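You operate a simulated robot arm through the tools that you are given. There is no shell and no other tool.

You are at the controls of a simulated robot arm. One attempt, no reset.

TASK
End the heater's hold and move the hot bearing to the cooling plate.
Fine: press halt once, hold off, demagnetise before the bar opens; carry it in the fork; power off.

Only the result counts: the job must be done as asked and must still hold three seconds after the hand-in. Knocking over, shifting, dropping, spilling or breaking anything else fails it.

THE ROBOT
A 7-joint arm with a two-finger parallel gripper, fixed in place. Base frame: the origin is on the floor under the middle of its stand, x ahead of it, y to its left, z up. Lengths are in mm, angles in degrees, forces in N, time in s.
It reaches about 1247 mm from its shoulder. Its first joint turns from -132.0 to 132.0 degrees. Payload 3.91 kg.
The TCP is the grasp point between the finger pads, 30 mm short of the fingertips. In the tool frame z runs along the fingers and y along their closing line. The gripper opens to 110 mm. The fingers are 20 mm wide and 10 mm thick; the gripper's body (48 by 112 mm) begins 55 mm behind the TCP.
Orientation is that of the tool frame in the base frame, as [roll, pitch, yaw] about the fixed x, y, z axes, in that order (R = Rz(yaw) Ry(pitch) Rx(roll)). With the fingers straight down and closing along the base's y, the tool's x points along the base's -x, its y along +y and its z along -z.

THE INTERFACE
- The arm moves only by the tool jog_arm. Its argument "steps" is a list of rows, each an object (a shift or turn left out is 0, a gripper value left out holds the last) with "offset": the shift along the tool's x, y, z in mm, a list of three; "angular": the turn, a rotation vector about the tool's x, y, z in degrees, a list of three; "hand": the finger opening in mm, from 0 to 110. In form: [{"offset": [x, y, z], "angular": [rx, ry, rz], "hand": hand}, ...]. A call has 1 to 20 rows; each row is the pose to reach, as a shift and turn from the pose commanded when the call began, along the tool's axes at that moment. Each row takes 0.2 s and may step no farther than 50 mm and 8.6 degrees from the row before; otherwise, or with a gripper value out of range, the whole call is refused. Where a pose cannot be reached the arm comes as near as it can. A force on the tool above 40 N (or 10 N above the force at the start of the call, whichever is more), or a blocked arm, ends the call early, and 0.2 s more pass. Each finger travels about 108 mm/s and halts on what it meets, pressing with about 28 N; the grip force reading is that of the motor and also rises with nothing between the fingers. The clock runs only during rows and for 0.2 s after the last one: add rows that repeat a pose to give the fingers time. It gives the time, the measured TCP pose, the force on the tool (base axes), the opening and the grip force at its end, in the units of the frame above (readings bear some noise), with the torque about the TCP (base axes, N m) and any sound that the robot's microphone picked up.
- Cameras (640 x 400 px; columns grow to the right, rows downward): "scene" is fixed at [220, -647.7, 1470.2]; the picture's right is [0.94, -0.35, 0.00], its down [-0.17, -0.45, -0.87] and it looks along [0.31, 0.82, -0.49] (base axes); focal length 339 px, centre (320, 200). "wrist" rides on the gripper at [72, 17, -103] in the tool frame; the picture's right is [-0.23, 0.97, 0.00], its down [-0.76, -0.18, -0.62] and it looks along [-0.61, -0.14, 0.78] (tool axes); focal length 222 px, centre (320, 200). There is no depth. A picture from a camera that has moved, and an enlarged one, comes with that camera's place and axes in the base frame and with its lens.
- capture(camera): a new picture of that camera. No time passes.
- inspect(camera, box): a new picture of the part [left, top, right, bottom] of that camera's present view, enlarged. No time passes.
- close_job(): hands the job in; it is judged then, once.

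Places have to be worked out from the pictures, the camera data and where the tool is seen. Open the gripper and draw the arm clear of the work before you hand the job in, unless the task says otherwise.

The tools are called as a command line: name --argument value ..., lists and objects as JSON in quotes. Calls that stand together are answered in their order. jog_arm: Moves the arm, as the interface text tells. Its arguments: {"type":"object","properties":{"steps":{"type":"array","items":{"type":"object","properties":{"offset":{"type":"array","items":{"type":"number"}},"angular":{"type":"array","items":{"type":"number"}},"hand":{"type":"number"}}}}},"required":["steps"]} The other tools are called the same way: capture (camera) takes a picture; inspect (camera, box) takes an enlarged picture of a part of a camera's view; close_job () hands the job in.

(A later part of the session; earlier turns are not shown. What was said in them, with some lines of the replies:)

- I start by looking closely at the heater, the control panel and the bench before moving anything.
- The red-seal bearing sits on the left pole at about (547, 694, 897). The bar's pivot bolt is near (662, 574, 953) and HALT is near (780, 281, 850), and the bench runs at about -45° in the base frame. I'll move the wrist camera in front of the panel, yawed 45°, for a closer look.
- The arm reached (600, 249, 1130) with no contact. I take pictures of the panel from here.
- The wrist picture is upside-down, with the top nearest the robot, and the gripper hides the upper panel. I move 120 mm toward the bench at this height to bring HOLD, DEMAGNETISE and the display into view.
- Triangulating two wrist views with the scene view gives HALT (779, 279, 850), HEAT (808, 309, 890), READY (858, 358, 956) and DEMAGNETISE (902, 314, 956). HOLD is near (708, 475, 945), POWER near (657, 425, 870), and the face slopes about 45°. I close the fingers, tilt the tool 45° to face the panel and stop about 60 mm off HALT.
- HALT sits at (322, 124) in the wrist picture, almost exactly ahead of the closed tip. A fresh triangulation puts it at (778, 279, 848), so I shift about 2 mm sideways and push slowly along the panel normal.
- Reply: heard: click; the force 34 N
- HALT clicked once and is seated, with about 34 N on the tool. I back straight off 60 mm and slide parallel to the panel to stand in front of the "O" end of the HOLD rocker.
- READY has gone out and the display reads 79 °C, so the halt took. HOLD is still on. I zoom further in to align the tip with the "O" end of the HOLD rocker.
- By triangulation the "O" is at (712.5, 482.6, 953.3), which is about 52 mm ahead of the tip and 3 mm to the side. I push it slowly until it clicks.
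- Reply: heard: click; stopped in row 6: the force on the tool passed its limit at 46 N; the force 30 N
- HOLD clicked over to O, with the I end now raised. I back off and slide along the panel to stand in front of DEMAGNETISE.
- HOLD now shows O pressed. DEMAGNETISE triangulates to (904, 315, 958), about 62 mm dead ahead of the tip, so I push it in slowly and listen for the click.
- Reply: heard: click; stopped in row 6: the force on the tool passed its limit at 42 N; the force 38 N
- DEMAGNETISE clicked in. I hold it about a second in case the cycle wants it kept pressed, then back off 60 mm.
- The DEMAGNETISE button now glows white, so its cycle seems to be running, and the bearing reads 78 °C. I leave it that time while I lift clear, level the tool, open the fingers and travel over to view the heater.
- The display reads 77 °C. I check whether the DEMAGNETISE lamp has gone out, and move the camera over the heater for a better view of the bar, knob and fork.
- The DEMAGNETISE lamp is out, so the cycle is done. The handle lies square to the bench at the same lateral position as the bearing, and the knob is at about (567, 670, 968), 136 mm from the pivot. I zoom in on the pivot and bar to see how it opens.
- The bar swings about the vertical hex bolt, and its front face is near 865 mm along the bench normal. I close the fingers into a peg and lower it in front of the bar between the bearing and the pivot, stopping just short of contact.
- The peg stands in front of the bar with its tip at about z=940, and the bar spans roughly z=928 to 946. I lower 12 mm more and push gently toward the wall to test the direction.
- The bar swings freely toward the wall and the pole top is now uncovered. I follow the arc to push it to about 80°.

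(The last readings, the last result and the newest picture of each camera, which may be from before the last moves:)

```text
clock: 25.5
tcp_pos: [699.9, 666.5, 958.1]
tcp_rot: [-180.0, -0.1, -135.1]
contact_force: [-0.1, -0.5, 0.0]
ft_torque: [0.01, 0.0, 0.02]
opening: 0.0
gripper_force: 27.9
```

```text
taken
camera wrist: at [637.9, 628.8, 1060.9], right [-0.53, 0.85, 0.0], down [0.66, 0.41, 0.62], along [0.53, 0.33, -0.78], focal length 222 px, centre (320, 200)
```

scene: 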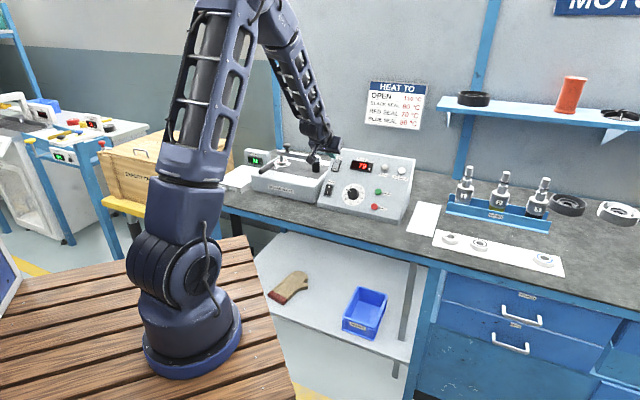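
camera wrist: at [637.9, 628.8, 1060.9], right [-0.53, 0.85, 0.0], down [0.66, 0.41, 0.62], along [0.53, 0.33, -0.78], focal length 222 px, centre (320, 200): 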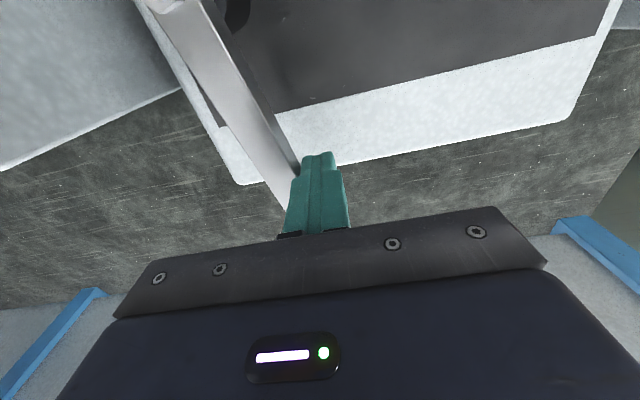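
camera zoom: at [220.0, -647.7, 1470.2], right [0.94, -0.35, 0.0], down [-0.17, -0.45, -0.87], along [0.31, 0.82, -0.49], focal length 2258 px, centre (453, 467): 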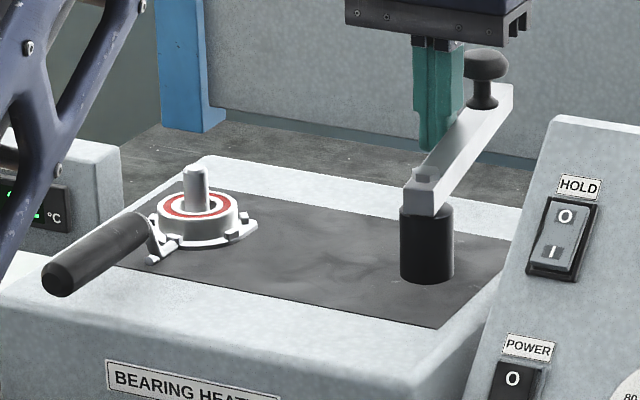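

The bar now stands open at about 80°, clear of the bearing. I back off sideways, rise, and move to hover above the fork's handle with the fingers part open.

jog_arm --steps '[{"offset": [0, 15, 0]}, {"offset": [0, 30, 0]}, {"offset": [0, 30, -40]}, {"offset": [0, 30, -80]}, {"offset": [0, 30, -110]}, {"offset": [37, 49, -110]}, {"offset": [74, 68, -110]}, {"offset": [111, 88, -110]}, {"offset": [148, 107, -110]}, {"offset": [186.2, 126.6, -110], "hand": 80}, {"offset": [186.2, 126.6, -110], "hand": 80}, {"offset": [186.2, 126.6, -110], "hand": 80}]'

capture --camera "wrist"

inspect --camera "wrist" --box '[200, 60, 440, 210]'

inspect --camera "scene" --box '[210, 120, 345, 205]'

```text
clock: 28.1
tcp_pos: [479.1, 624.0, 1068.5]
tcp_rot: [180.0, 0.1, -135.0]
contact_force: [1.0, 0.4, 0.4]
ft_torque: [0.0, -0.01, 0.0]
opening: 80.1
gripper_force: 0.0
```

```text
taken
camera wrist: at [416.2, 586.2, 1172.1], right [-0.53, 0.85, 0.0], down [0.66, 0.41, 0.62], along [0.53, 0.33, -0.78], focal length 222 px, centre (320, 200)
```

wrist: 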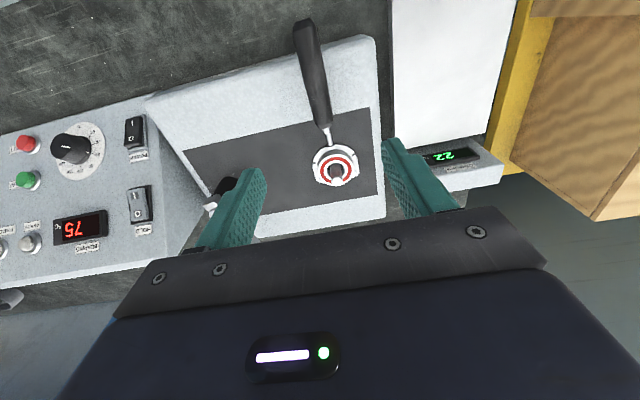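

```text
2.67 times, centred on (320, 135) of wrist
camera zoom: at [416.2, 586.2, 1172.1], right [-0.53, 0.85, 0.0], down [0.66, 0.41, 0.62], along [0.53, 0.33, -0.78], focal length 592 px, centre (320, 373)
```

zoom: 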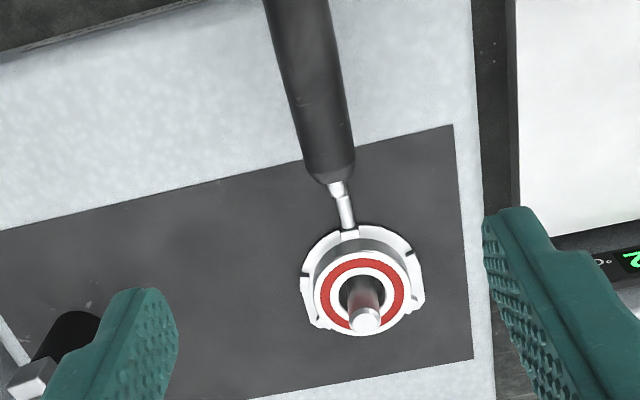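

```text
4.71 times, centred on (278, 162) of scene
camera zoom: at [220.0, -647.7, 1470.2], right [0.94, -0.35, 0.0], down [-0.17, -0.45, -0.87], along [0.31, 0.82, -0.49], focal length 1594 px, centre (520, 376)
```

zoom: 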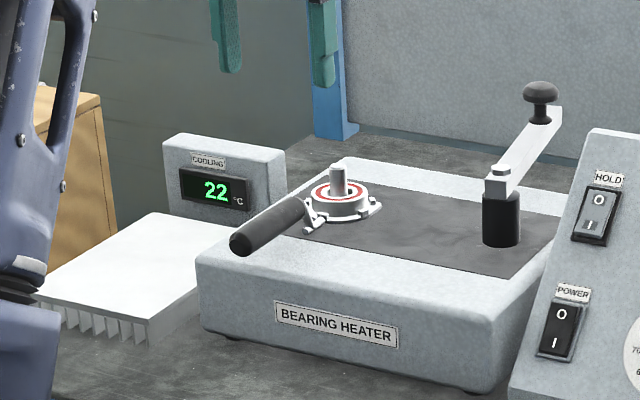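

The handle axis lies at a lateral position of about -104 mm with its centre near z=917, and the tool is directly above it. I descend to TCP z≈922 with the fingers open around it, then check before closing.

jog_arm --steps '[{"offset": [-2, 1.6, 40]}, {"offset": [-2, 1.6, 80]}, {"offset": [-2, 1.6, 110]}, {"offset": [-2, 1.6, 130]}, {"offset": [-2, 1.6, 140]}, {"offset": [-2, 1.6, 146.5]}, {"offset": [-2, 1.6, 146.5]}]'

capture --camera "wrist"

inspect --camera "scene" --box '[230, 130, 310, 190]'

```text
clock: 29.7
tcp_pos: [478.6, 627.4, 921.5]
tcp_rot: [-180.0, 0.0, -135.0]
contact_force: [0.4, 0.2, 0.5]
ft_torque: [-0.04, -0.03, -0.03]
opening: 80.1
gripper_force: 0.1
```

```text
taken
camera wrist: at [416.2, 588.9, 1024.8], right [-0.53, 0.85, 0.0], down [0.66, 0.41, 0.62], along [0.53, 0.33, -0.78], focal length 222 px, centre (320, 200)
```

wrist: 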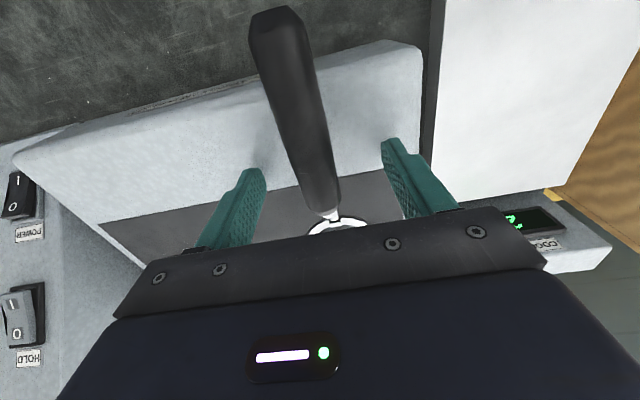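

```text
6.67 times, centred on (270, 160) of scene
camera zoom: at [220.0, -647.7, 1470.2], right [0.94, -0.35, 0.0], down [-0.17, -0.45, -0.87], along [0.31, 0.82, -0.49], focal length 2258 px, centre (653, 467)
```

zoom: 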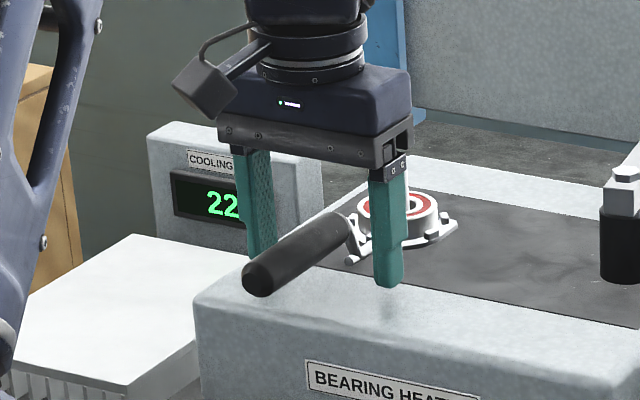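

The handle is between the fingers. I zoom in on the wrist view to centre the grip sideways before closing.

inspect --camera "wrist" --box '[240, 120, 400, 220]'

```text
4.00 times, centred on (320, 170) of wrist
camera zoom: at [416.2, 588.9, 1024.8], right [-0.53, 0.85, 0.0], down [0.66, 0.41, 0.62], along [0.53, 0.33, -0.78], focal length 888 px, centre (320, 320)
```

zoom: 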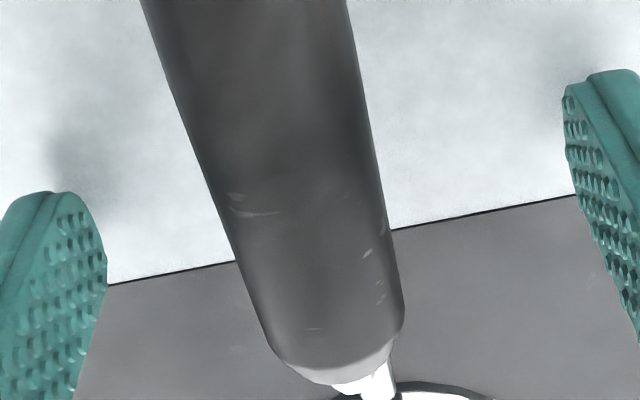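

The handle is centred on the tool axis at column 320 and about 22 mm thick. I close the fingers on it and wait for the grip to settle.

jog_arm --steps '[{"hand": 30}, {"hand": 30}, {"hand": 0}, {"hand": 0}, {"hand": 0}, {"hand": 0}]'

inspect --camera "scene" --box '[230, 130, 310, 190]'

```text
clock: 31.1
tcp_pos: [478.4, 626.1, 922.1]
tcp_rot: [180.0, 0.0, -134.9]
contact_force: [0.1, 0.0, 0.9]
ft_torque: [0.0, 0.01, -0.05]
opening: 22.6
gripper_force: 28.0
```

```text
6.67 times, centred on (270, 160) of scene
camera zoom: at [220.0, -647.7, 1470.2], right [0.94, -0.35, 0.0], down [-0.17, -0.45, -0.87], along [0.31, 0.82, -0.49], focal length 2258 px, centre (653, 467)
```

zoom: 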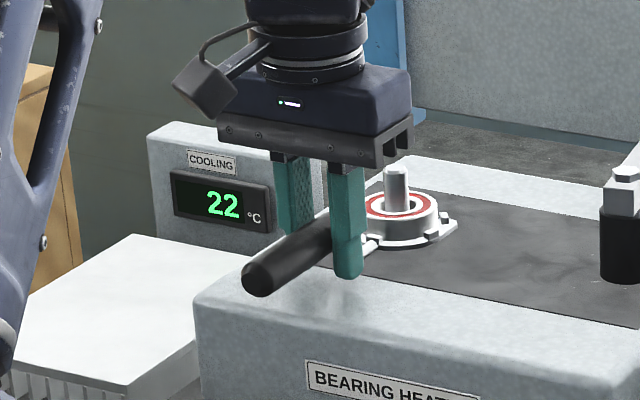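

The handle is held at 22.6 mm with no side force. I lift straight up 15 mm in small steps and check the load and droop.

jog_arm --steps '[{"offset": [0, 0, -3]}, {"offset": [0, 0, -6]}, {"offset": [0, 0, -10]}, {"offset": [0, 0, -15]}, {"offset": [0, 0, -15]}]'

inspect --camera "scene" --box '[230, 130, 310, 190]'

inspect --camera "wrist" --box '[200, 60, 440, 210]'

```text
clock: 32.3
tcp_pos: [478.1, 627.0, 936.9]
tcp_rot: [-179.9, 0.1, -135.0]
contact_force: [0.6, -0.7, 1.2]
ft_torque: [0.19, -0.02, -0.01]
opening: 22.5
gripper_force: 28.1
```

```text
6.67 times, centred on (270, 160) of scene
camera zoom: at [220.0, -647.7, 1470.2], right [0.94, -0.35, 0.0], down [-0.17, -0.45, -0.87], along [0.31, 0.82, -0.49], focal length 2258 px, centre (653, 467)
```

zoom: 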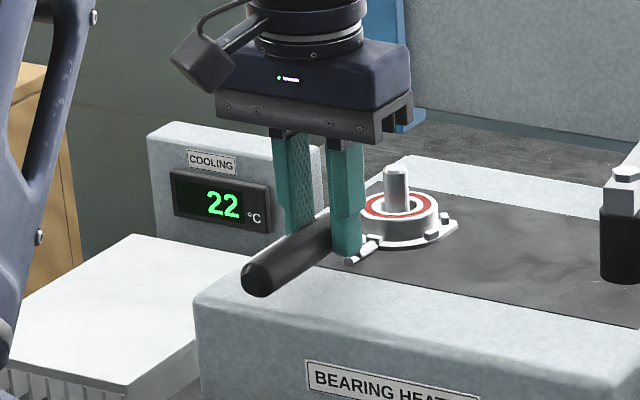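

```text
2.67 times, centred on (320, 135) of wrist
camera zoom: at [416.6, 588.7, 1040.2], right [-0.53, 0.85, 0.0], down [0.66, 0.41, 0.62], along [0.53, 0.33, -0.78], focal length 592 px, centre (320, 373)
```

zoom: 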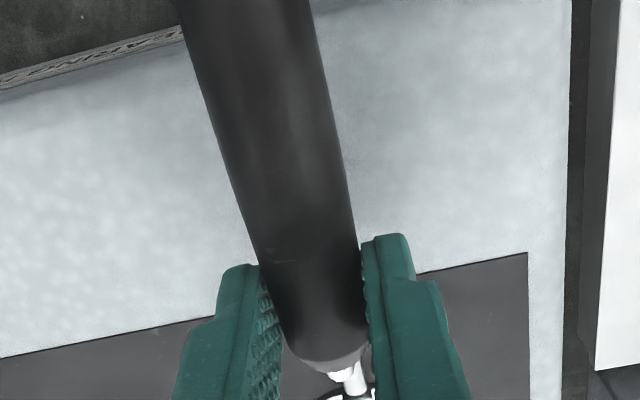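

The fingers rose 15 mm but the fork seems not to have come with them: the handle end and ring look unmoved, so the grip slipped. I zoom in to check before trying anything else.

inspect --camera "scene" --box '[252, 140, 302, 180]'

inspect --camera "scene" --box '[255, 150, 290, 178]'

inspect --camera "scene" --box '[315, 140, 425, 225]'

```text
10.00 times, centred on (277, 160) of scene
camera zoom: at [220.0, -647.7, 1470.2], right [0.94, -0.35, 0.0], down [-0.17, -0.45, -0.87], along [0.31, 0.82, -0.49], focal length 3387 px, centre (750, 600)
```

zoom: 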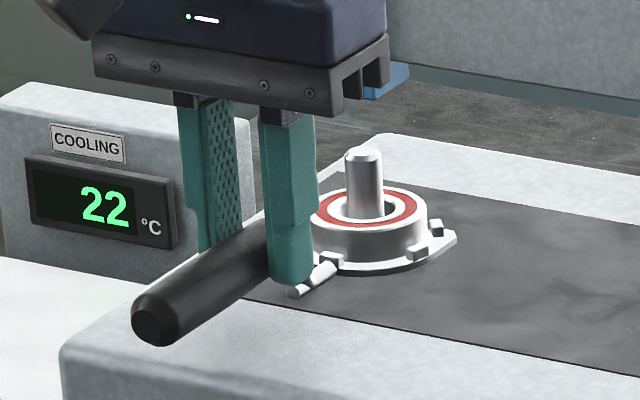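

```text
14.29 times, centred on (272, 164) of scene
camera zoom: at [220.0, -647.7, 1470.2], right [0.94, -0.35, 0.0], down [-0.17, -0.45, -0.87], along [0.31, 0.82, -0.49], focal length 4839 px, centre (999, 714)
```

zoom: 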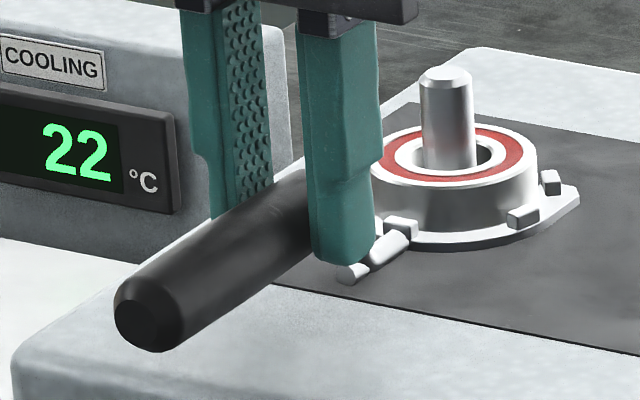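

```text
4.71 times, centred on (370, 182) of scene
camera zoom: at [220.0, -647.7, 1470.2], right [0.94, -0.35, 0.0], down [-0.17, -0.45, -0.87], along [0.31, 0.82, -0.49], focal length 1594 px, centre (85, 282)
```

zoom: 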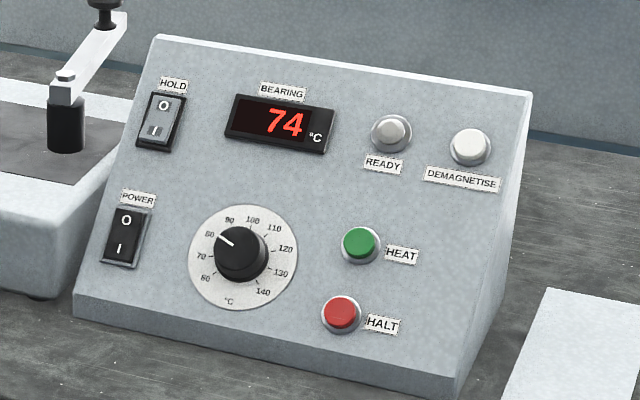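

The fork has not moved; the pads slid up the handle. I test how much friction there is by opening, going lower on the handle for a fuller pad contact, gripping again and lifting only 2 mm while reading the force.

jog_arm --steps '[{"hand": 40}, {"hand": 40}, {"offset": [0, 0, 10], "hand": 40}, {"offset": [0, 0, 19], "hand": 40}, {"offset": [0, 0, 19], "hand": 0}, {"offset": [0, 0, 19], "hand": 0}, {"offset": [0, 0, 19], "hand": 0}, {"offset": [0, 0, 19], "hand": 0}]'

jog_arm --steps '[{"offset": [0, 0, -2]}]'

inspect --camera "scene" --box '[252, 140, 302, 180]'

```text
clock: 34.1
tcp_pos: [478.5, 627.5, 917.0]
tcp_rot: [-179.9, -0.1, -135.0]
contact_force: [-0.2, 0.2, -0.6]
ft_torque: [-0.13, 0.12, -0.02]
opening: 22.0
gripper_force: 28.2
```

```text
clock: 34.5
tcp_pos: [478.9, 627.5, 917.9]
tcp_rot: [-180.0, 0.1, -135.0]
contact_force: [-0.1, 0.3, -0.8]
ft_torque: [-0.12, 0.11, -0.03]
opening: 22.3
gripper_force: 28.1
```

```text
10.00 times, centred on (277, 160) of scene
camera zoom: at [220.0, -647.7, 1470.2], right [0.94, -0.35, 0.0], down [-0.17, -0.45, -0.87], along [0.31, 0.82, -0.49], focal length 3387 px, centre (750, 600)
```

zoom: 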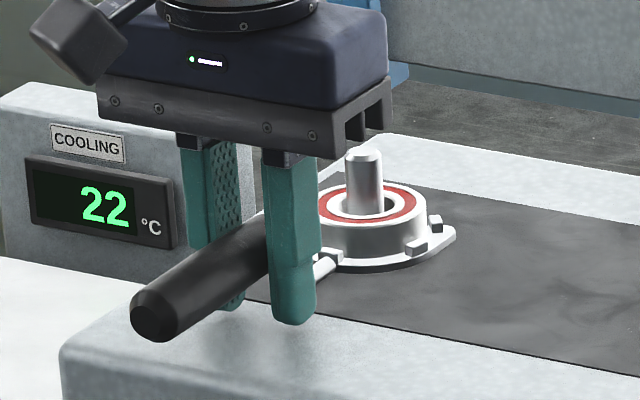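

The handle end now seems about 2 mm higher and the torque reads 0.16 Nm, in the sense of a load hanging at the ring. I lift another 6 mm slowly and compare.

jog_arm --steps '[{"offset": [0, 0, -1]}, {"offset": [0, 0, -2]}, {"offset": [0, 0, -3]}, {"offset": [0, 0, -4]}, {"offset": [0, 0, -5]}, {"offset": [0, 0, -6]}]'

inspect --camera "scene" --box '[252, 140, 302, 180]'

```text
clock: 35.9
tcp_pos: [477.8, 628.2, 925.3]
tcp_rot: [-179.9, 0.0, -134.9]
contact_force: [0.1, 0.9, -3.8]
ft_torque: [-0.08, 0.09, 0.01]
opening: 22.4
gripper_force: 28.3
```

```text
10.00 times, centred on (277, 160) of scene
camera zoom: at [220.0, -647.7, 1470.2], right [0.94, -0.35, 0.0], down [-0.17, -0.45, -0.87], along [0.31, 0.82, -0.49], focal length 3387 px, centre (750, 600)
```

zoom: 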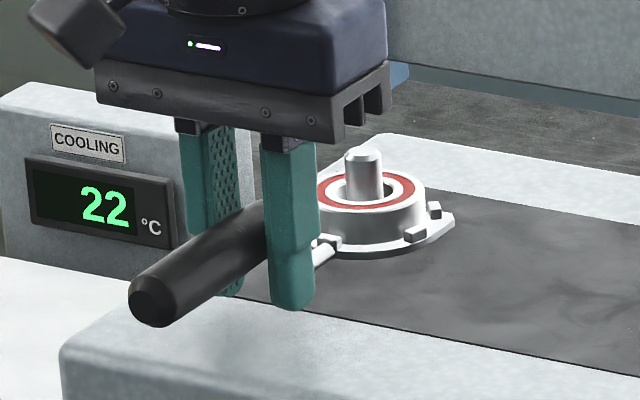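

The fork is now coming up level with about 3.8 N of weight on the tool. I keep lifting slowly, 30 mm more.

jog_arm --steps '[{"offset": [0, 0, -2]}, {"offset": [0, 0, -4]}, {"offset": [0, 0, -6.5]}, {"offset": [0, 0, -9]}, {"offset": [0, 0, -12]}, {"offset": [0, 0, -15]}, {"offset": [0, 0, -18]}, {"offset": [0, 0, -21]}, {"offset": [0, 0, -24]}, {"offset": [0, 0, -27]}, {"offset": [0, 0, -30]}]'

inspect --camera "scene" --box '[252, 140, 302, 180]'

capture --camera "wrist"

```text
clock: 38.3
tcp_pos: [479.4, 627.5, 954.9]
tcp_rot: [179.9, -0.1, -135.0]
contact_force: [0.3, 0.4, -4.0]
ft_torque: [-0.14, 0.12, 0.0]
opening: 22.5
gripper_force: 27.6
```

```text
10.00 times, centred on (277, 160) of scene
camera zoom: at [220.0, -647.7, 1470.2], right [0.94, -0.35, 0.0], down [-0.17, -0.45, -0.87], along [0.31, 0.82, -0.49], focal length 3387 px, centre (750, 600)
```

zoom: 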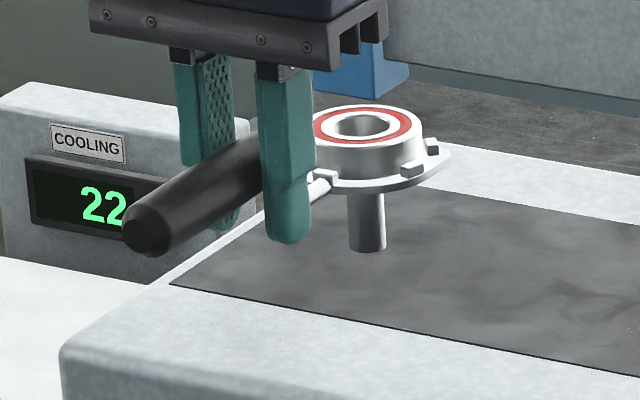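

```text
taken
camera wrist: at [416.7, 589.1, 1058.7], right [-0.53, 0.85, 0.0], down [0.66, 0.41, 0.62], along [0.53, 0.33, -0.78], focal length 222 px, centre (320, 200)
```

wrist: 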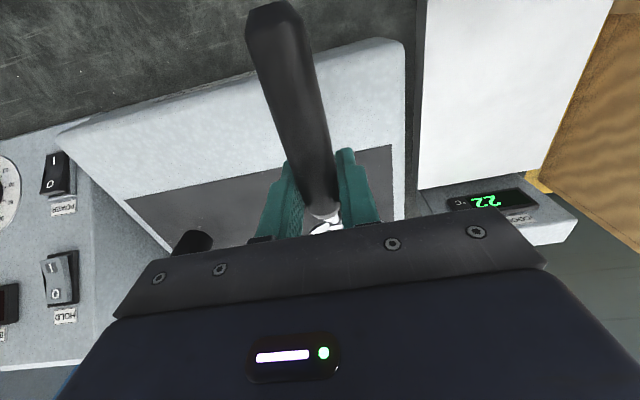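

The ring is level and nearly off the pole, with the weight steady at 4 N. I lift 50 mm more to clear the pole fully.

jog_arm --steps '[{"offset": [0, 0, -3]}, {"offset": [0, 0, -7]}, {"offset": [0, 0, -12]}, {"offset": [0, 0, -17]}, {"offset": [0, 0, -22]}, {"offset": [0, 0, -27]}, {"offset": [0, 0, -32]}, {"offset": [0, 0, -37]}, {"offset": [0, 0, -42]}, {"offset": [0, 0, -47]}, {"offset": [0, 0, -50]}, {"offset": [0, 0, -50]}]'

inspect --camera "scene" --box '[230, 120, 310, 180]'

```text
clock: 40.9
tcp_pos: [478.9, 627.0, 1006.2]
tcp_rot: [-180.0, -0.1, -135.0]
contact_force: [-0.4, 0.6, -4.4]
ft_torque: [-0.13, 0.11, 0.0]
opening: 22.0
gripper_force: 27.7
```

```text
6.67 times, centred on (270, 150) of scene
camera zoom: at [220.0, -647.7, 1470.2], right [0.94, -0.35, 0.0], down [-0.17, -0.45, -0.87], along [0.31, 0.82, -0.49], focal length 2258 px, centre (653, 533)
```

zoom: 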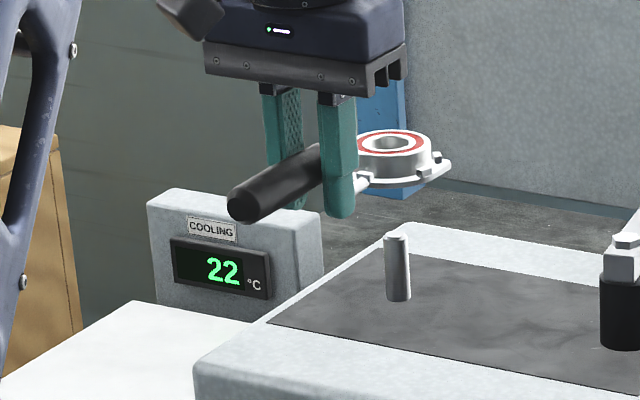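

The bearing is fully clear of the pole. I carry it smoothly toward the cooling plate (centre at about -271 along the bench, top near z=830), keeping this height.

jog_arm --steps '[{"offset": [4, 4, 0]}, {"offset": [12, 12, 0]}, {"offset": [22, 24, 0]}, {"offset": [32, 38, 0]}, {"offset": [38, 54, 0]}, {"offset": [41, 71, 0]}, {"offset": [41, 89, 0]}, {"offset": [41, 107, 0]}, {"offset": [41, 125, 0]}, {"offset": [41, 141, 0]}, {"offset": [41, 154, 0]}, {"offset": [41, 163, 0]}, {"offset": [41, 167, 0]}, {"offset": [41, 167, 0]}]'

capture --camera "wrist"

capture --camera "scene"

inspect --camera "scene" --box '[200, 120, 300, 200]'

```text
clock: 43.9
tcp_pos: [332.2, 717.6, 1005.4]
tcp_rot: [180.0, -0.2, -135.0]
contact_force: [0.2, -0.5, -3.6]
ft_torque: [-0.11, 0.15, 0.03]
opening: 22.4
gripper_force: 27.4
```

```text
taken
camera wrist: at [269.3, 678.7, 1108.3], right [-0.53, 0.85, 0.0], down [0.66, 0.41, 0.62], along [0.53, 0.33, -0.78], focal length 222 px, centre (320, 200)
```

wrist: 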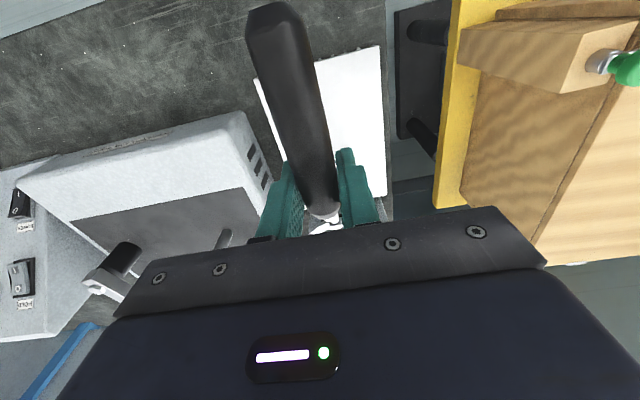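

```text
taken
```

scene: 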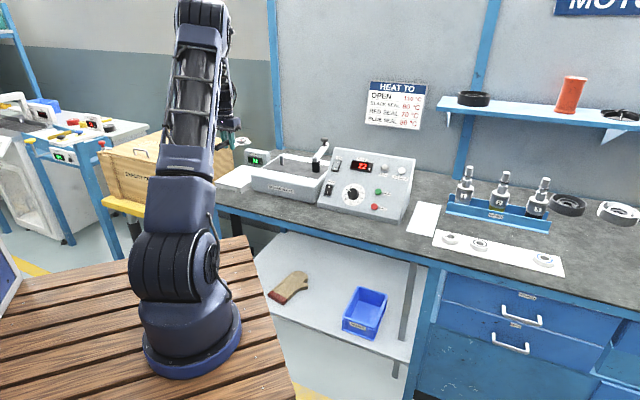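

```text
5.00 times, centred on (250, 160) of scene
camera zoom: at [220.0, -647.7, 1470.2], right [0.94, -0.35, 0.0], down [-0.17, -0.45, -0.87], along [0.31, 0.82, -0.49], focal length 1694 px, centre (670, 400)
```

zoom: 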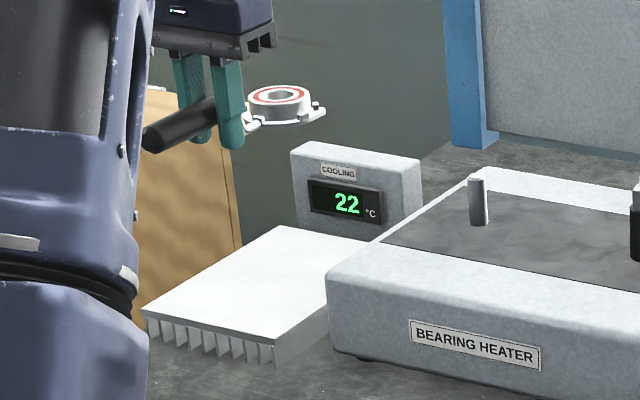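

The fork hangs level over the plate, which spans about -343 to -206 along the bench and 702 to 900 in depth. The bearing is near (-271, 835), well inside. I lower to about 12 mm above expected contact.

jog_arm --steps '[{"offset": [0, 0, 5]}, {"offset": [0, 0, 15]}, {"offset": [0, 0, 28]}, {"offset": [0, 0, 41]}, {"offset": [0, 0, 54]}, {"offset": [0, 0, 67]}, {"offset": [0, 0, 80]}, {"offset": [0, 0, 90]}, {"offset": [0, 0, 98]}, {"offset": [0, 0, 104]}, {"offset": [0, 0, 110]}, {"offset": [0, 0, 116]}, {"offset": [0, 0, 121]}, {"offset": [0, 0, 121]}]'

inspect --camera "scene" --box '[210, 130, 290, 190]'

```text
clock: 46.9
tcp_pos: [332.5, 717.6, 883.9]
tcp_rot: [180.0, 0.0, -135.1]
contact_force: [-0.5, 0.2, -4.1]
ft_torque: [-0.13, 0.09, 0.01]
opening: 22.3
gripper_force: 28.0
```

```text
6.67 times, centred on (250, 160) of scene
camera zoom: at [220.0, -647.7, 1470.2], right [0.94, -0.35, 0.0], down [-0.17, -0.45, -0.87], along [0.31, 0.82, -0.49], focal length 2258 px, centre (787, 467)
```

zoom: 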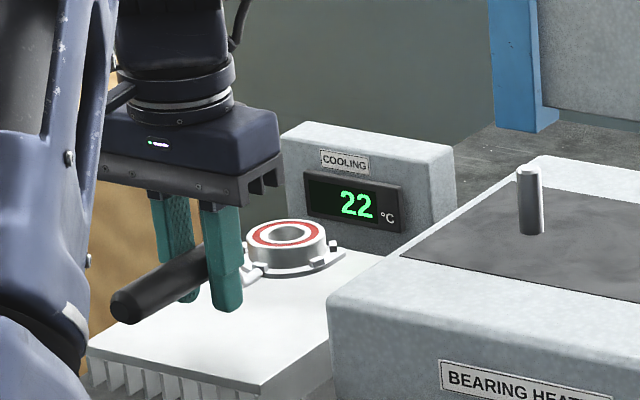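

The full weight still hangs on the tool and the ring is just above the plate. I lower in 2 mm steps, watching the vertical force.

jog_arm --steps '[{"offset": [0, 0, 2]}, {"offset": [0, 0, 4]}, {"offset": [0, 0, 6]}, {"offset": [0, 0, 8]}]'

inspect --camera "scene" --box '[215, 140, 265, 180]'

```text
clock: 47.9
tcp_pos: [331.9, 716.2, 876.8]
tcp_rot: [-180.0, -0.1, -135.0]
contact_force: [-0.1, 0.1, -3.8]
ft_torque: [-0.13, 0.11, -0.02]
opening: 22.3
gripper_force: 28.1
```

```text
10.00 times, centred on (240, 160) of scene
camera zoom: at [220.0, -647.7, 1470.2], right [0.94, -0.35, 0.0], down [-0.17, -0.45, -0.87], along [0.31, 0.82, -0.49], focal length 3387 px, centre (1120, 600)
```

zoom: 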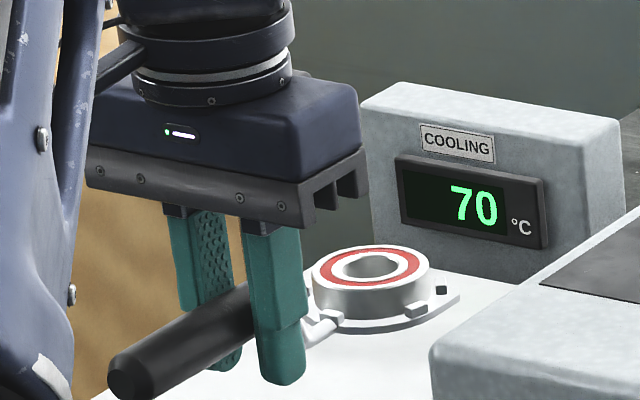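

The COOLING display now reads 70 °C, so the bearing is registering at the plate, but its weight is still on the fingers. I keep lowering.

jog_arm --steps '[{"offset": [0, 0, 1.5]}, {"offset": [0, 0, 3]}, {"offset": [0, 0, 3]}]'

```text
clock: 48.7
tcp_pos: [332.0, 716.6, 872.1]
tcp_rot: [180.0, 0.0, -135.0]
contact_force: [-0.1, 0.1, -3.8]
ft_torque: [-0.13, 0.13, -0.03]
opening: 22.6
gripper_force: 28.3
```

Still 3.8 N hanging at z=872. I go down another 3 mm.

jog_arm --steps '[{"offset": [0, 0, 1.5]}, {"offset": [0, 0, 3]}, {"offset": [0, 0, 3]}]'

inspect --camera "scene" --box '[215, 140, 265, 180]'

```text
clock: 49.5
tcp_pos: [331.2, 717.2, 869.8]
tcp_rot: [180.0, 0.0, -135.0]
contact_force: [-0.7, 1.0, -3.7]
ft_torque: [-0.1, 0.13, -0.02]
opening: 22.2
gripper_force: 28.2
```

```text
10.00 times, centred on (240, 160) of scene
camera zoom: at [220.0, -647.7, 1470.2], right [0.94, -0.35, 0.0], down [-0.17, -0.45, -0.87], along [0.31, 0.82, -0.49], focal length 3387 px, centre (1120, 600)
```

zoom: 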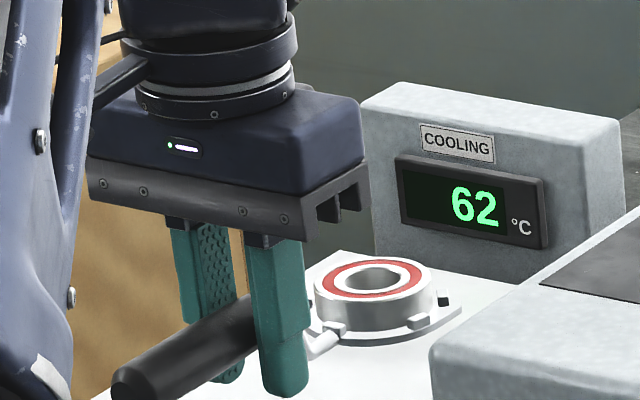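

The display has fallen to 62 °C, but the weight is still carried by the fingers. I lower another 4 mm in fine steps.

jog_arm --steps '[{"offset": [0, 0, 1]}, {"offset": [0, 0, 2]}, {"offset": [0, 0, 2]}]'

jog_arm --steps '[{"offset": [0, 0, 1]}, {"offset": [0, 0, 2]}, {"offset": [0, 0, 2]}]'

inspect --camera "scene" --box '[215, 140, 265, 180]'

```text
clock: 50.3
tcp_pos: [332.4, 715.6, 868.2]
tcp_rot: [179.9, 0.1, -134.9]
contact_force: [-0.5, 0.3, -3.2]
ft_torque: [-0.13, 0.13, 0.01]
opening: 22.2
gripper_force: 27.1
```

```text
clock: 51.1
tcp_pos: [331.2, 716.9, 866.1]
tcp_rot: [180.0, 0.0, -135.1]
contact_force: [0.0, -0.3, -4.9]
ft_torque: [-0.16, 0.13, 0.01]
opening: 22.5
gripper_force: 28.3
```

```text
10.00 times, centred on (240, 160) of scene
camera zoom: at [220.0, -647.7, 1470.2], right [0.94, -0.35, 0.0], down [-0.17, -0.45, -0.87], along [0.31, 0.82, -0.49], focal length 3387 px, centre (1120, 600)
```

zoom: 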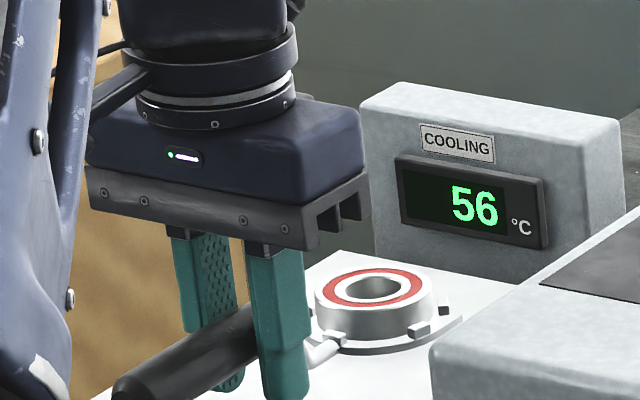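

Still about 4 N hanging. A rechecked heater-top height (~885) puts the ring base about 32 mm below the TCP, so contact should come near TCP z=862. I continue in 1 mm steps.

jog_arm --steps '[{"offset": [0, 0, 1]}, {"offset": [0, 0, 2]}, {"offset": [0, 0, 2]}]'

jog_arm --steps '[{"offset": [0, 0, 1]}, {"offset": [0, 0, 1]}]'

inspect --camera "scene" --box '[215, 150, 265, 190]'

```text
clock: 51.9
tcp_pos: [332.2, 717.6, 864.6]
tcp_rot: [180.0, 0.0, -135.1]
contact_force: [0.0, 0.8, -4.0]
ft_torque: [-0.12, 0.13, 0.04]
opening: 22.3
gripper_force: 28.1
```

```text
clock: 52.5
tcp_pos: [331.7, 716.2, 864.1]
tcp_rot: [-179.9, -0.1, -135.0]
contact_force: [-0.4, -1.3, -1.9]
ft_torque: [0.05, 0.03, -0.03]
opening: 22.4
gripper_force: 28.7
```

```text
10.00 times, centred on (240, 170) of scene
camera zoom: at [220.0, -647.7, 1470.2], right [0.94, -0.35, 0.0], down [-0.17, -0.45, -0.87], along [0.31, 0.82, -0.49], focal length 3387 px, centre (1120, 500)
```

zoom: 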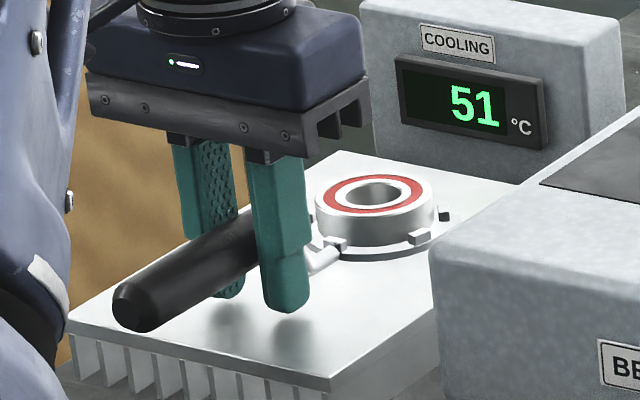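

The load has dropped to 1.9 N and the torque to near zero, so the ring is touching the plate. I settle it 1 mm more and check.

jog_arm --steps '[{"offset": [0, 0, 0.7]}, {"offset": [0, 0, 1.2]}, {"offset": [0, 0, 1.2]}]'

inspect --camera "scene" --box '[225, 155, 265, 187]'

```text
clock: 53.3
tcp_pos: [331.8, 717.2, 862.4]
tcp_rot: [180.0, -0.1, -135.0]
contact_force: [-0.9, 1.3, 6.1]
ft_torque: [0.48, -0.49, -0.01]
opening: 22.1
gripper_force: 27.7
```

```text
12.50 times, centred on (245, 171) of scene
camera zoom: at [220.0, -647.7, 1470.2], right [0.94, -0.35, 0.0], down [-0.17, -0.45, -0.87], along [0.31, 0.82, -0.49], focal length 4234 px, centre (1258, 562)
```

zoom: 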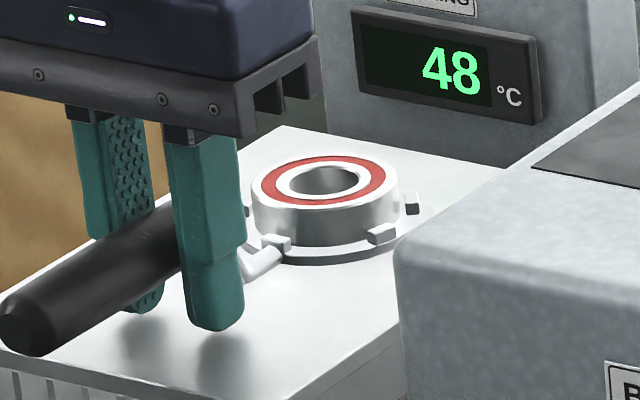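

The fork is now seated, with the fingers pressing about 6 N down. I relieve that by 0.7 mm, then open the fingers gently.

jog_arm --steps '[{"offset": [0, 0, -0.7]}, {"offset": [0, 0, -0.7]}, {"offset": [0, 0, -0.7], "hand": 26}, {"offset": [0, 0, -0.7], "hand": 32}, {"offset": [0, 0, -0.7], "hand": 45}, {"offset": [0, 0, -0.7], "hand": 60}, {"offset": [0, 0, -0.7], "hand": 60}]'

inspect --camera "scene" --box '[215, 150, 265, 190]'

capture --camera "wrist"

```text
clock: 54.9
tcp_pos: [330.9, 717.6, 861.9]
tcp_rot: [180.0, -0.1, -135.0]
contact_force: [0.5, 0.2, 0.2]
ft_torque: [-0.01, -0.01, 0.03]
opening: 60.0
gripper_force: 0.1
```

```text
10.00 times, centred on (240, 170) of scene
camera zoom: at [220.0, -647.7, 1470.2], right [0.94, -0.35, 0.0], down [-0.17, -0.45, -0.87], along [0.31, 0.82, -0.49], focal length 3387 px, centre (1120, 500)
```

zoom: 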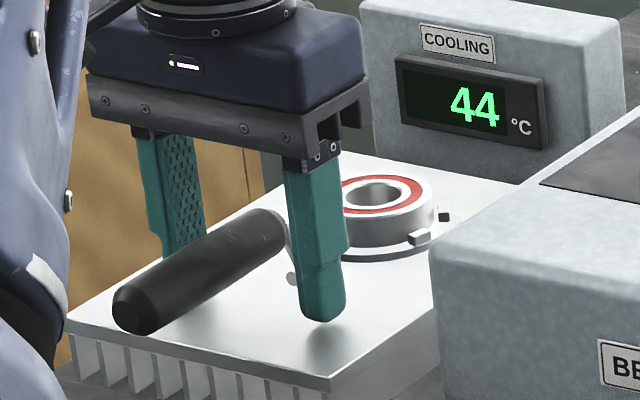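

```text
taken
camera wrist: at [269.4, 678.4, 966.0], right [-0.53, 0.85, 0.0], down [0.66, 0.41, 0.62], along [0.53, 0.33, -0.78], focal length 222 px, centre (320, 200)
```

wrist: 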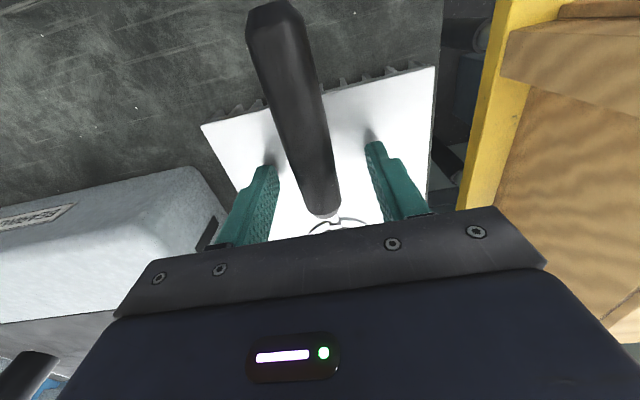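

The fork and bearing stay level on the plate after release, and the plate display is at 44 °C and falling. I rise straight up, then cross over to the front of the POWER switch with the fingers closed.

jog_arm --steps '[{"offset": [0, 0, -15]}, {"offset": [0, 0, -40]}, {"offset": [0, 0, -75]}, {"offset": [0, 0, -115]}, {"offset": [0, 0, -155]}, {"offset": [0, 0, -198]}, {"offset": [3.7, -48.4, -198], "hand": 0}, {"offset": [7.4, -96.8, -198], "hand": 0}, {"offset": [11, -145.2, -198], "hand": 0}, {"offset": [14.7, -193.6, -198], "hand": 0}, {"offset": [18.3, -242, -198], "hand": 0}, {"offset": [22, -290.4, -198], "hand": 0}, {"offset": [25.7, -338.8, -198], "hand": 0}, {"offset": [29.3, -387.2, -198], "hand": 0}, {"offset": [33, -436, -198], "hand": 0}, {"offset": [33, -436, -198], "hand": 0}]'

inspect --camera "scene" --box '[205, 130, 325, 210]'

```text
clock: 58.3
tcp_pos: [616.5, 383.9, 1062.0]
tcp_rot: [-180.0, -0.1, -135.0]
contact_force: [-1.1, -0.9, 0.4]
ft_torque: [0.0, 0.0, -0.01]
opening: 0.0
gripper_force: 27.7
```

```text
5.00 times, centred on (265, 170) of scene
camera zoom: at [220.0, -647.7, 1470.2], right [0.94, -0.35, 0.0], down [-0.17, -0.45, -0.87], along [0.31, 0.82, -0.49], focal length 1694 px, centre (595, 350)
```

zoom: 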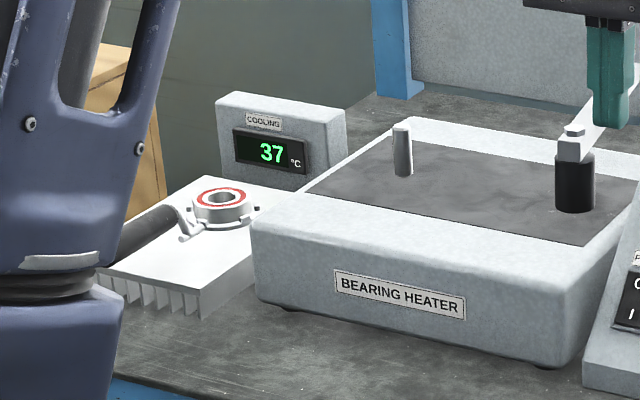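

The bearing sits on the plate at 37 °C. I tilt 45° and come down to about 60 mm off the POWER rocker's "O" end.

jog_arm --steps '[{"offset": [0, 0.3, 17], "angular": [0, -6.5, 0]}, {"offset": [0, 0.6, 34], "angular": [0, -13, 0]}, {"offset": [-0.3, 0.9, 51], "angular": [0, -19.5, 0]}, {"offset": [-0.5, 1.2, 68], "angular": [0, -26, 0]}, {"offset": [-0.7, 1.5, 85], "angular": [0, -32.5, 0]}, {"offset": [-0.8, 1.7, 102], "angular": [0, -39, 0]}, {"offset": [-0.9, 1.8, 119.4], "angular": [0, -45, 0]}, {"offset": [-0.9, 1.8, 119.4], "angular": [0, -45, 0]}]'

capture --camera "wrist"

inspect --camera "wrist" --box '[248, 70, 408, 170]'

```text
clock: 60.1
tcp_pos: [616.1, 386.6, 942.0]
tcp_rot: [179.9, 45.0, -135.0]
contact_force: [-0.3, -0.3, 0.1]
ft_torque: [-0.04, 0.0, -0.02]
opening: 0.0
gripper_force: 28.0
```

```text
taken
camera wrist: at [517.5, 311.4, 963.4], right [-0.58, 0.8, 0.16], down [0.19, -0.06, 0.98], along [0.79, 0.59, -0.12], focal length 222 px, centre (320, 200)
```

wrist: 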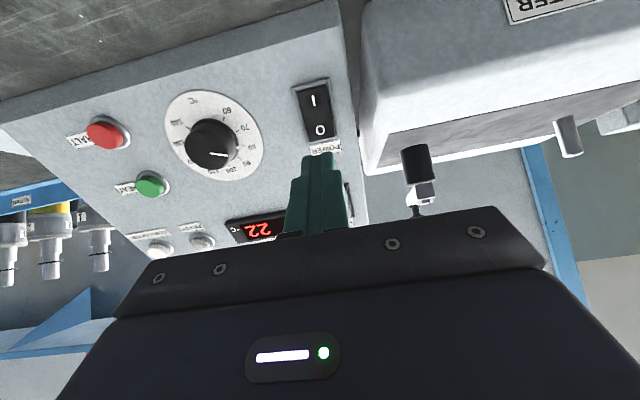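

```text
4.00 times, centred on (328, 120) of wrist
camera zoom: at [517.5, 311.4, 963.4], right [-0.58, 0.8, 0.16], down [0.19, -0.06, 0.98], along [0.79, 0.59, -0.12], focal length 888 px, centre (288, 520)
```

zoom: 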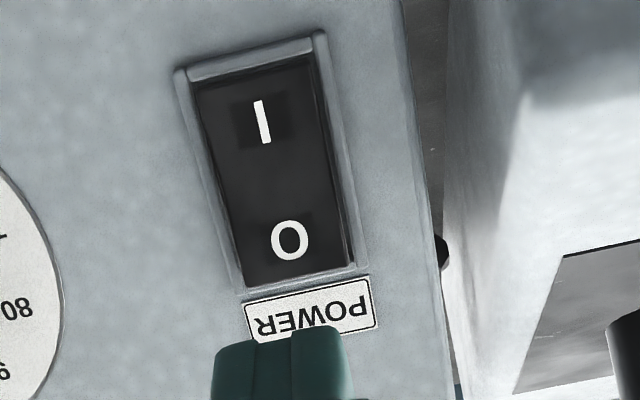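

POWER's "O" triangulates to (660.7, 431.1, 879.2), 59 mm dead ahead of the tip. I push it in slowly as I did with HOLD.

jog_arm --steps '[{"offset": [-0.7, 0.3, 25]}, {"offset": [-0.7, 0.3, 45]}, {"offset": [-0.7, 0.3, 54]}, {"offset": [-0.7, 0.3, 58]}, {"offset": [-0.7, 0.3, 60]}, {"offset": [-0.7, 0.3, 61.5]}, {"offset": [-0.7, 0.3, 63]}, {"offset": [-0.7, 0.3, 64.5]}]'

inspect --camera "wrist" --box '[180, 60, 420, 210]'

```text
clock: 61.3
tcp_pos: [644.9, 417.6, 902.0]
tcp_rot: [179.9, 45.1, -134.9]
contact_force: [-16.7, -14.4, 19.9]
ft_torque: [-0.24, 0.27, 0.08]
opening: 0.0
gripper_force: 28.0
heard: click
stopped in row 6: the force on the tool passed its limit at 46 N (the readings are from after the stop); the commanded pose is now the measured one
```

```text
2.67 times, centred on (300, 135) of wrist
camera zoom: at [546.3, 341.3, 923.2], right [-0.58, 0.8, 0.16], down [0.19, -0.06, 0.98], along [0.79, 0.59, -0.12], focal length 592 px, centre (373, 373)
```

zoom: 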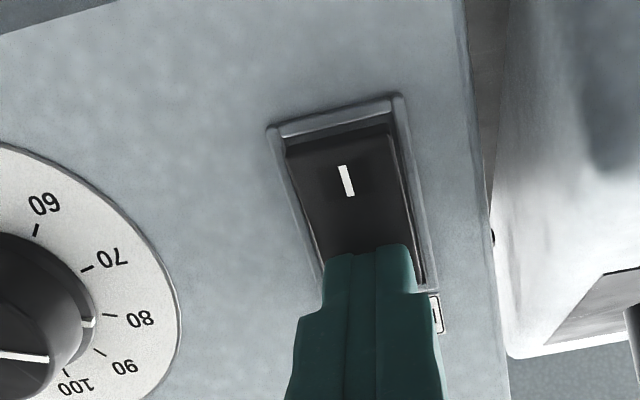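

POWER clicked over to O, with the I end now raised. I back straight away from the panel, level the tool, open the gripper and take pictures to check the final state.

jog_arm --steps '[{"offset": [0, 0, -25]}, {"offset": [0, 0, -60]}, {"offset": [0, 0, -105]}, {"offset": [0, 0, -150]}, {"offset": [0, 0, -195], "angular": [0, 7, 0]}, {"offset": [0, 0, -220], "angular": [0, 14, 0], "hand": 60}, {"offset": [0, 0, -230], "angular": [0, 21, 0], "hand": 110}, {"offset": [0, 0, -240], "angular": [0, 28, 0], "hand": 110}, {"offset": [0, 0, -250], "angular": [0, 35, 0], "hand": 110}, {"offset": [0, 0, -250], "angular": [0, 42, 0], "hand": 110}, {"offset": [0, 0, -250], "angular": [0, 45, 0], "hand": 110}, {"offset": [0, 0, -250], "angular": [0, 45, 0], "hand": 110}]'

capture --camera "scene"

inspect --camera "scene" --box '[315, 140, 425, 225]'

inspect --camera "scene" --box '[205, 130, 335, 210]'

capture --camera "wrist"

```text
clock: 63.9
tcp_pos: [522.7, 291.9, 1078.4]
tcp_rot: [-179.9, 0.0, -134.9]
contact_force: [0.0, 0.0, -0.3]
ft_torque: [0.02, 0.0, -0.01]
opening: 110.0
gripper_force: 0.0
```

```text
taken
```

scene: 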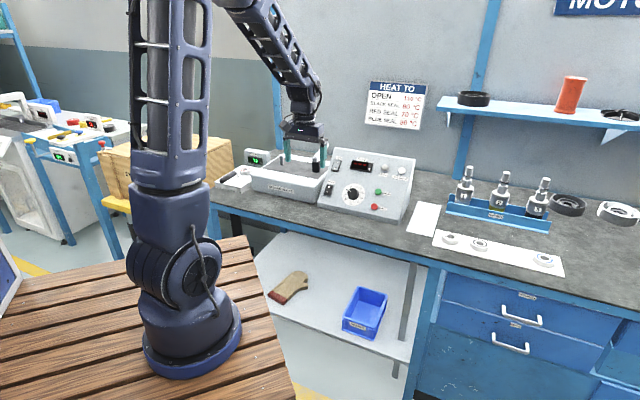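

```text
4.71 times, centred on (370, 182) of scene
camera zoom: at [220.0, -647.7, 1470.2], right [0.94, -0.35, 0.0], down [-0.17, -0.45, -0.87], along [0.31, 0.82, -0.49], focal length 1594 px, centre (85, 282)
```

zoom: 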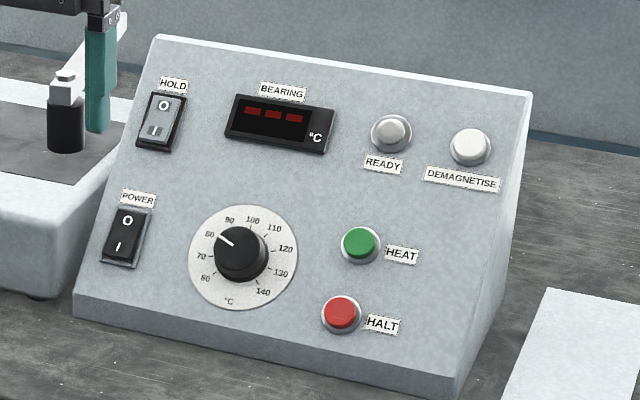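

```text
4.92 times, centred on (270, 170) of scene
camera zoom: at [220.0, -647.7, 1470.2], right [0.94, -0.35, 0.0], down [-0.17, -0.45, -0.87], along [0.31, 0.82, -0.49], focal length 1668 px, centre (566, 348)
```

zoom: 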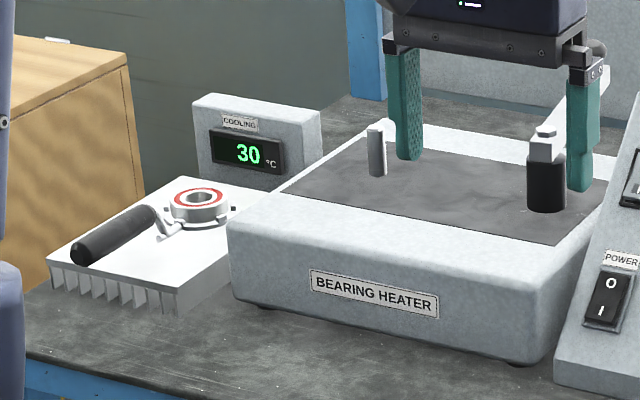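

```text
taken
camera wrist: at [458.9, 253.8, 1180.4], right [-0.53, 0.85, 0.0], down [0.66, 0.41, 0.62], along [0.53, 0.33, -0.78], focal length 222 px, centre (320, 200)
```

wrist: 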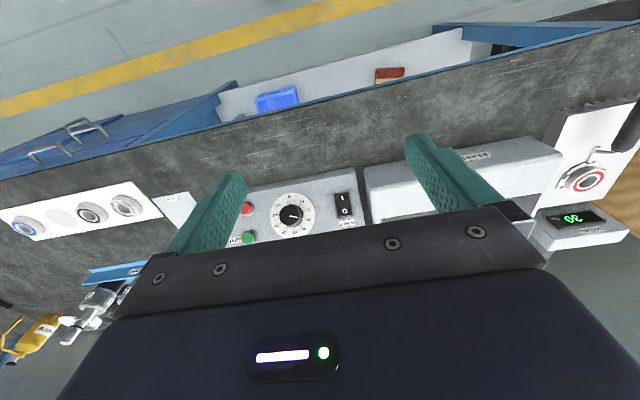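

The panel display shows only dashes, so the power is off, HOLD is at O and the bar is open. The bearing rests in its fork on the cooling plate at 30 °C, nothing else has moved, and the arm is clear with the gripper open, so I hand the job in.

close_job

```text
The job is handed in.
```

The hot bearing is on the cooling plate, still in its fork, and the heater is powered off. I handed the job in and have not seen the verdict.

- **Halt and hold:** I pressed HALT once. The READY lamp went out and the temperature began to fall. I then switched HOLD to O.
- **Demagnetise:** I pressed DEMAGNETISE and its lamp lit. The lamp had gone out before I moved the bar.
- **Bar:** I pushed it open toward the wall to about 80°, and it swung freely. I left it open.
- **Carry:** On the first lift, the fingers slid up the fork handle without moving it. I gripped lower, and the fork came up level. I set it down inside the plate's edges, and the fingers never touched the bearing.
- **Power:** I switched POWER to O last. The panel display went to dashes.

The cooling plate read 30 °C and was falling in the last picture. The arm was clear with the gripper open, and nothing else looked disturbed.
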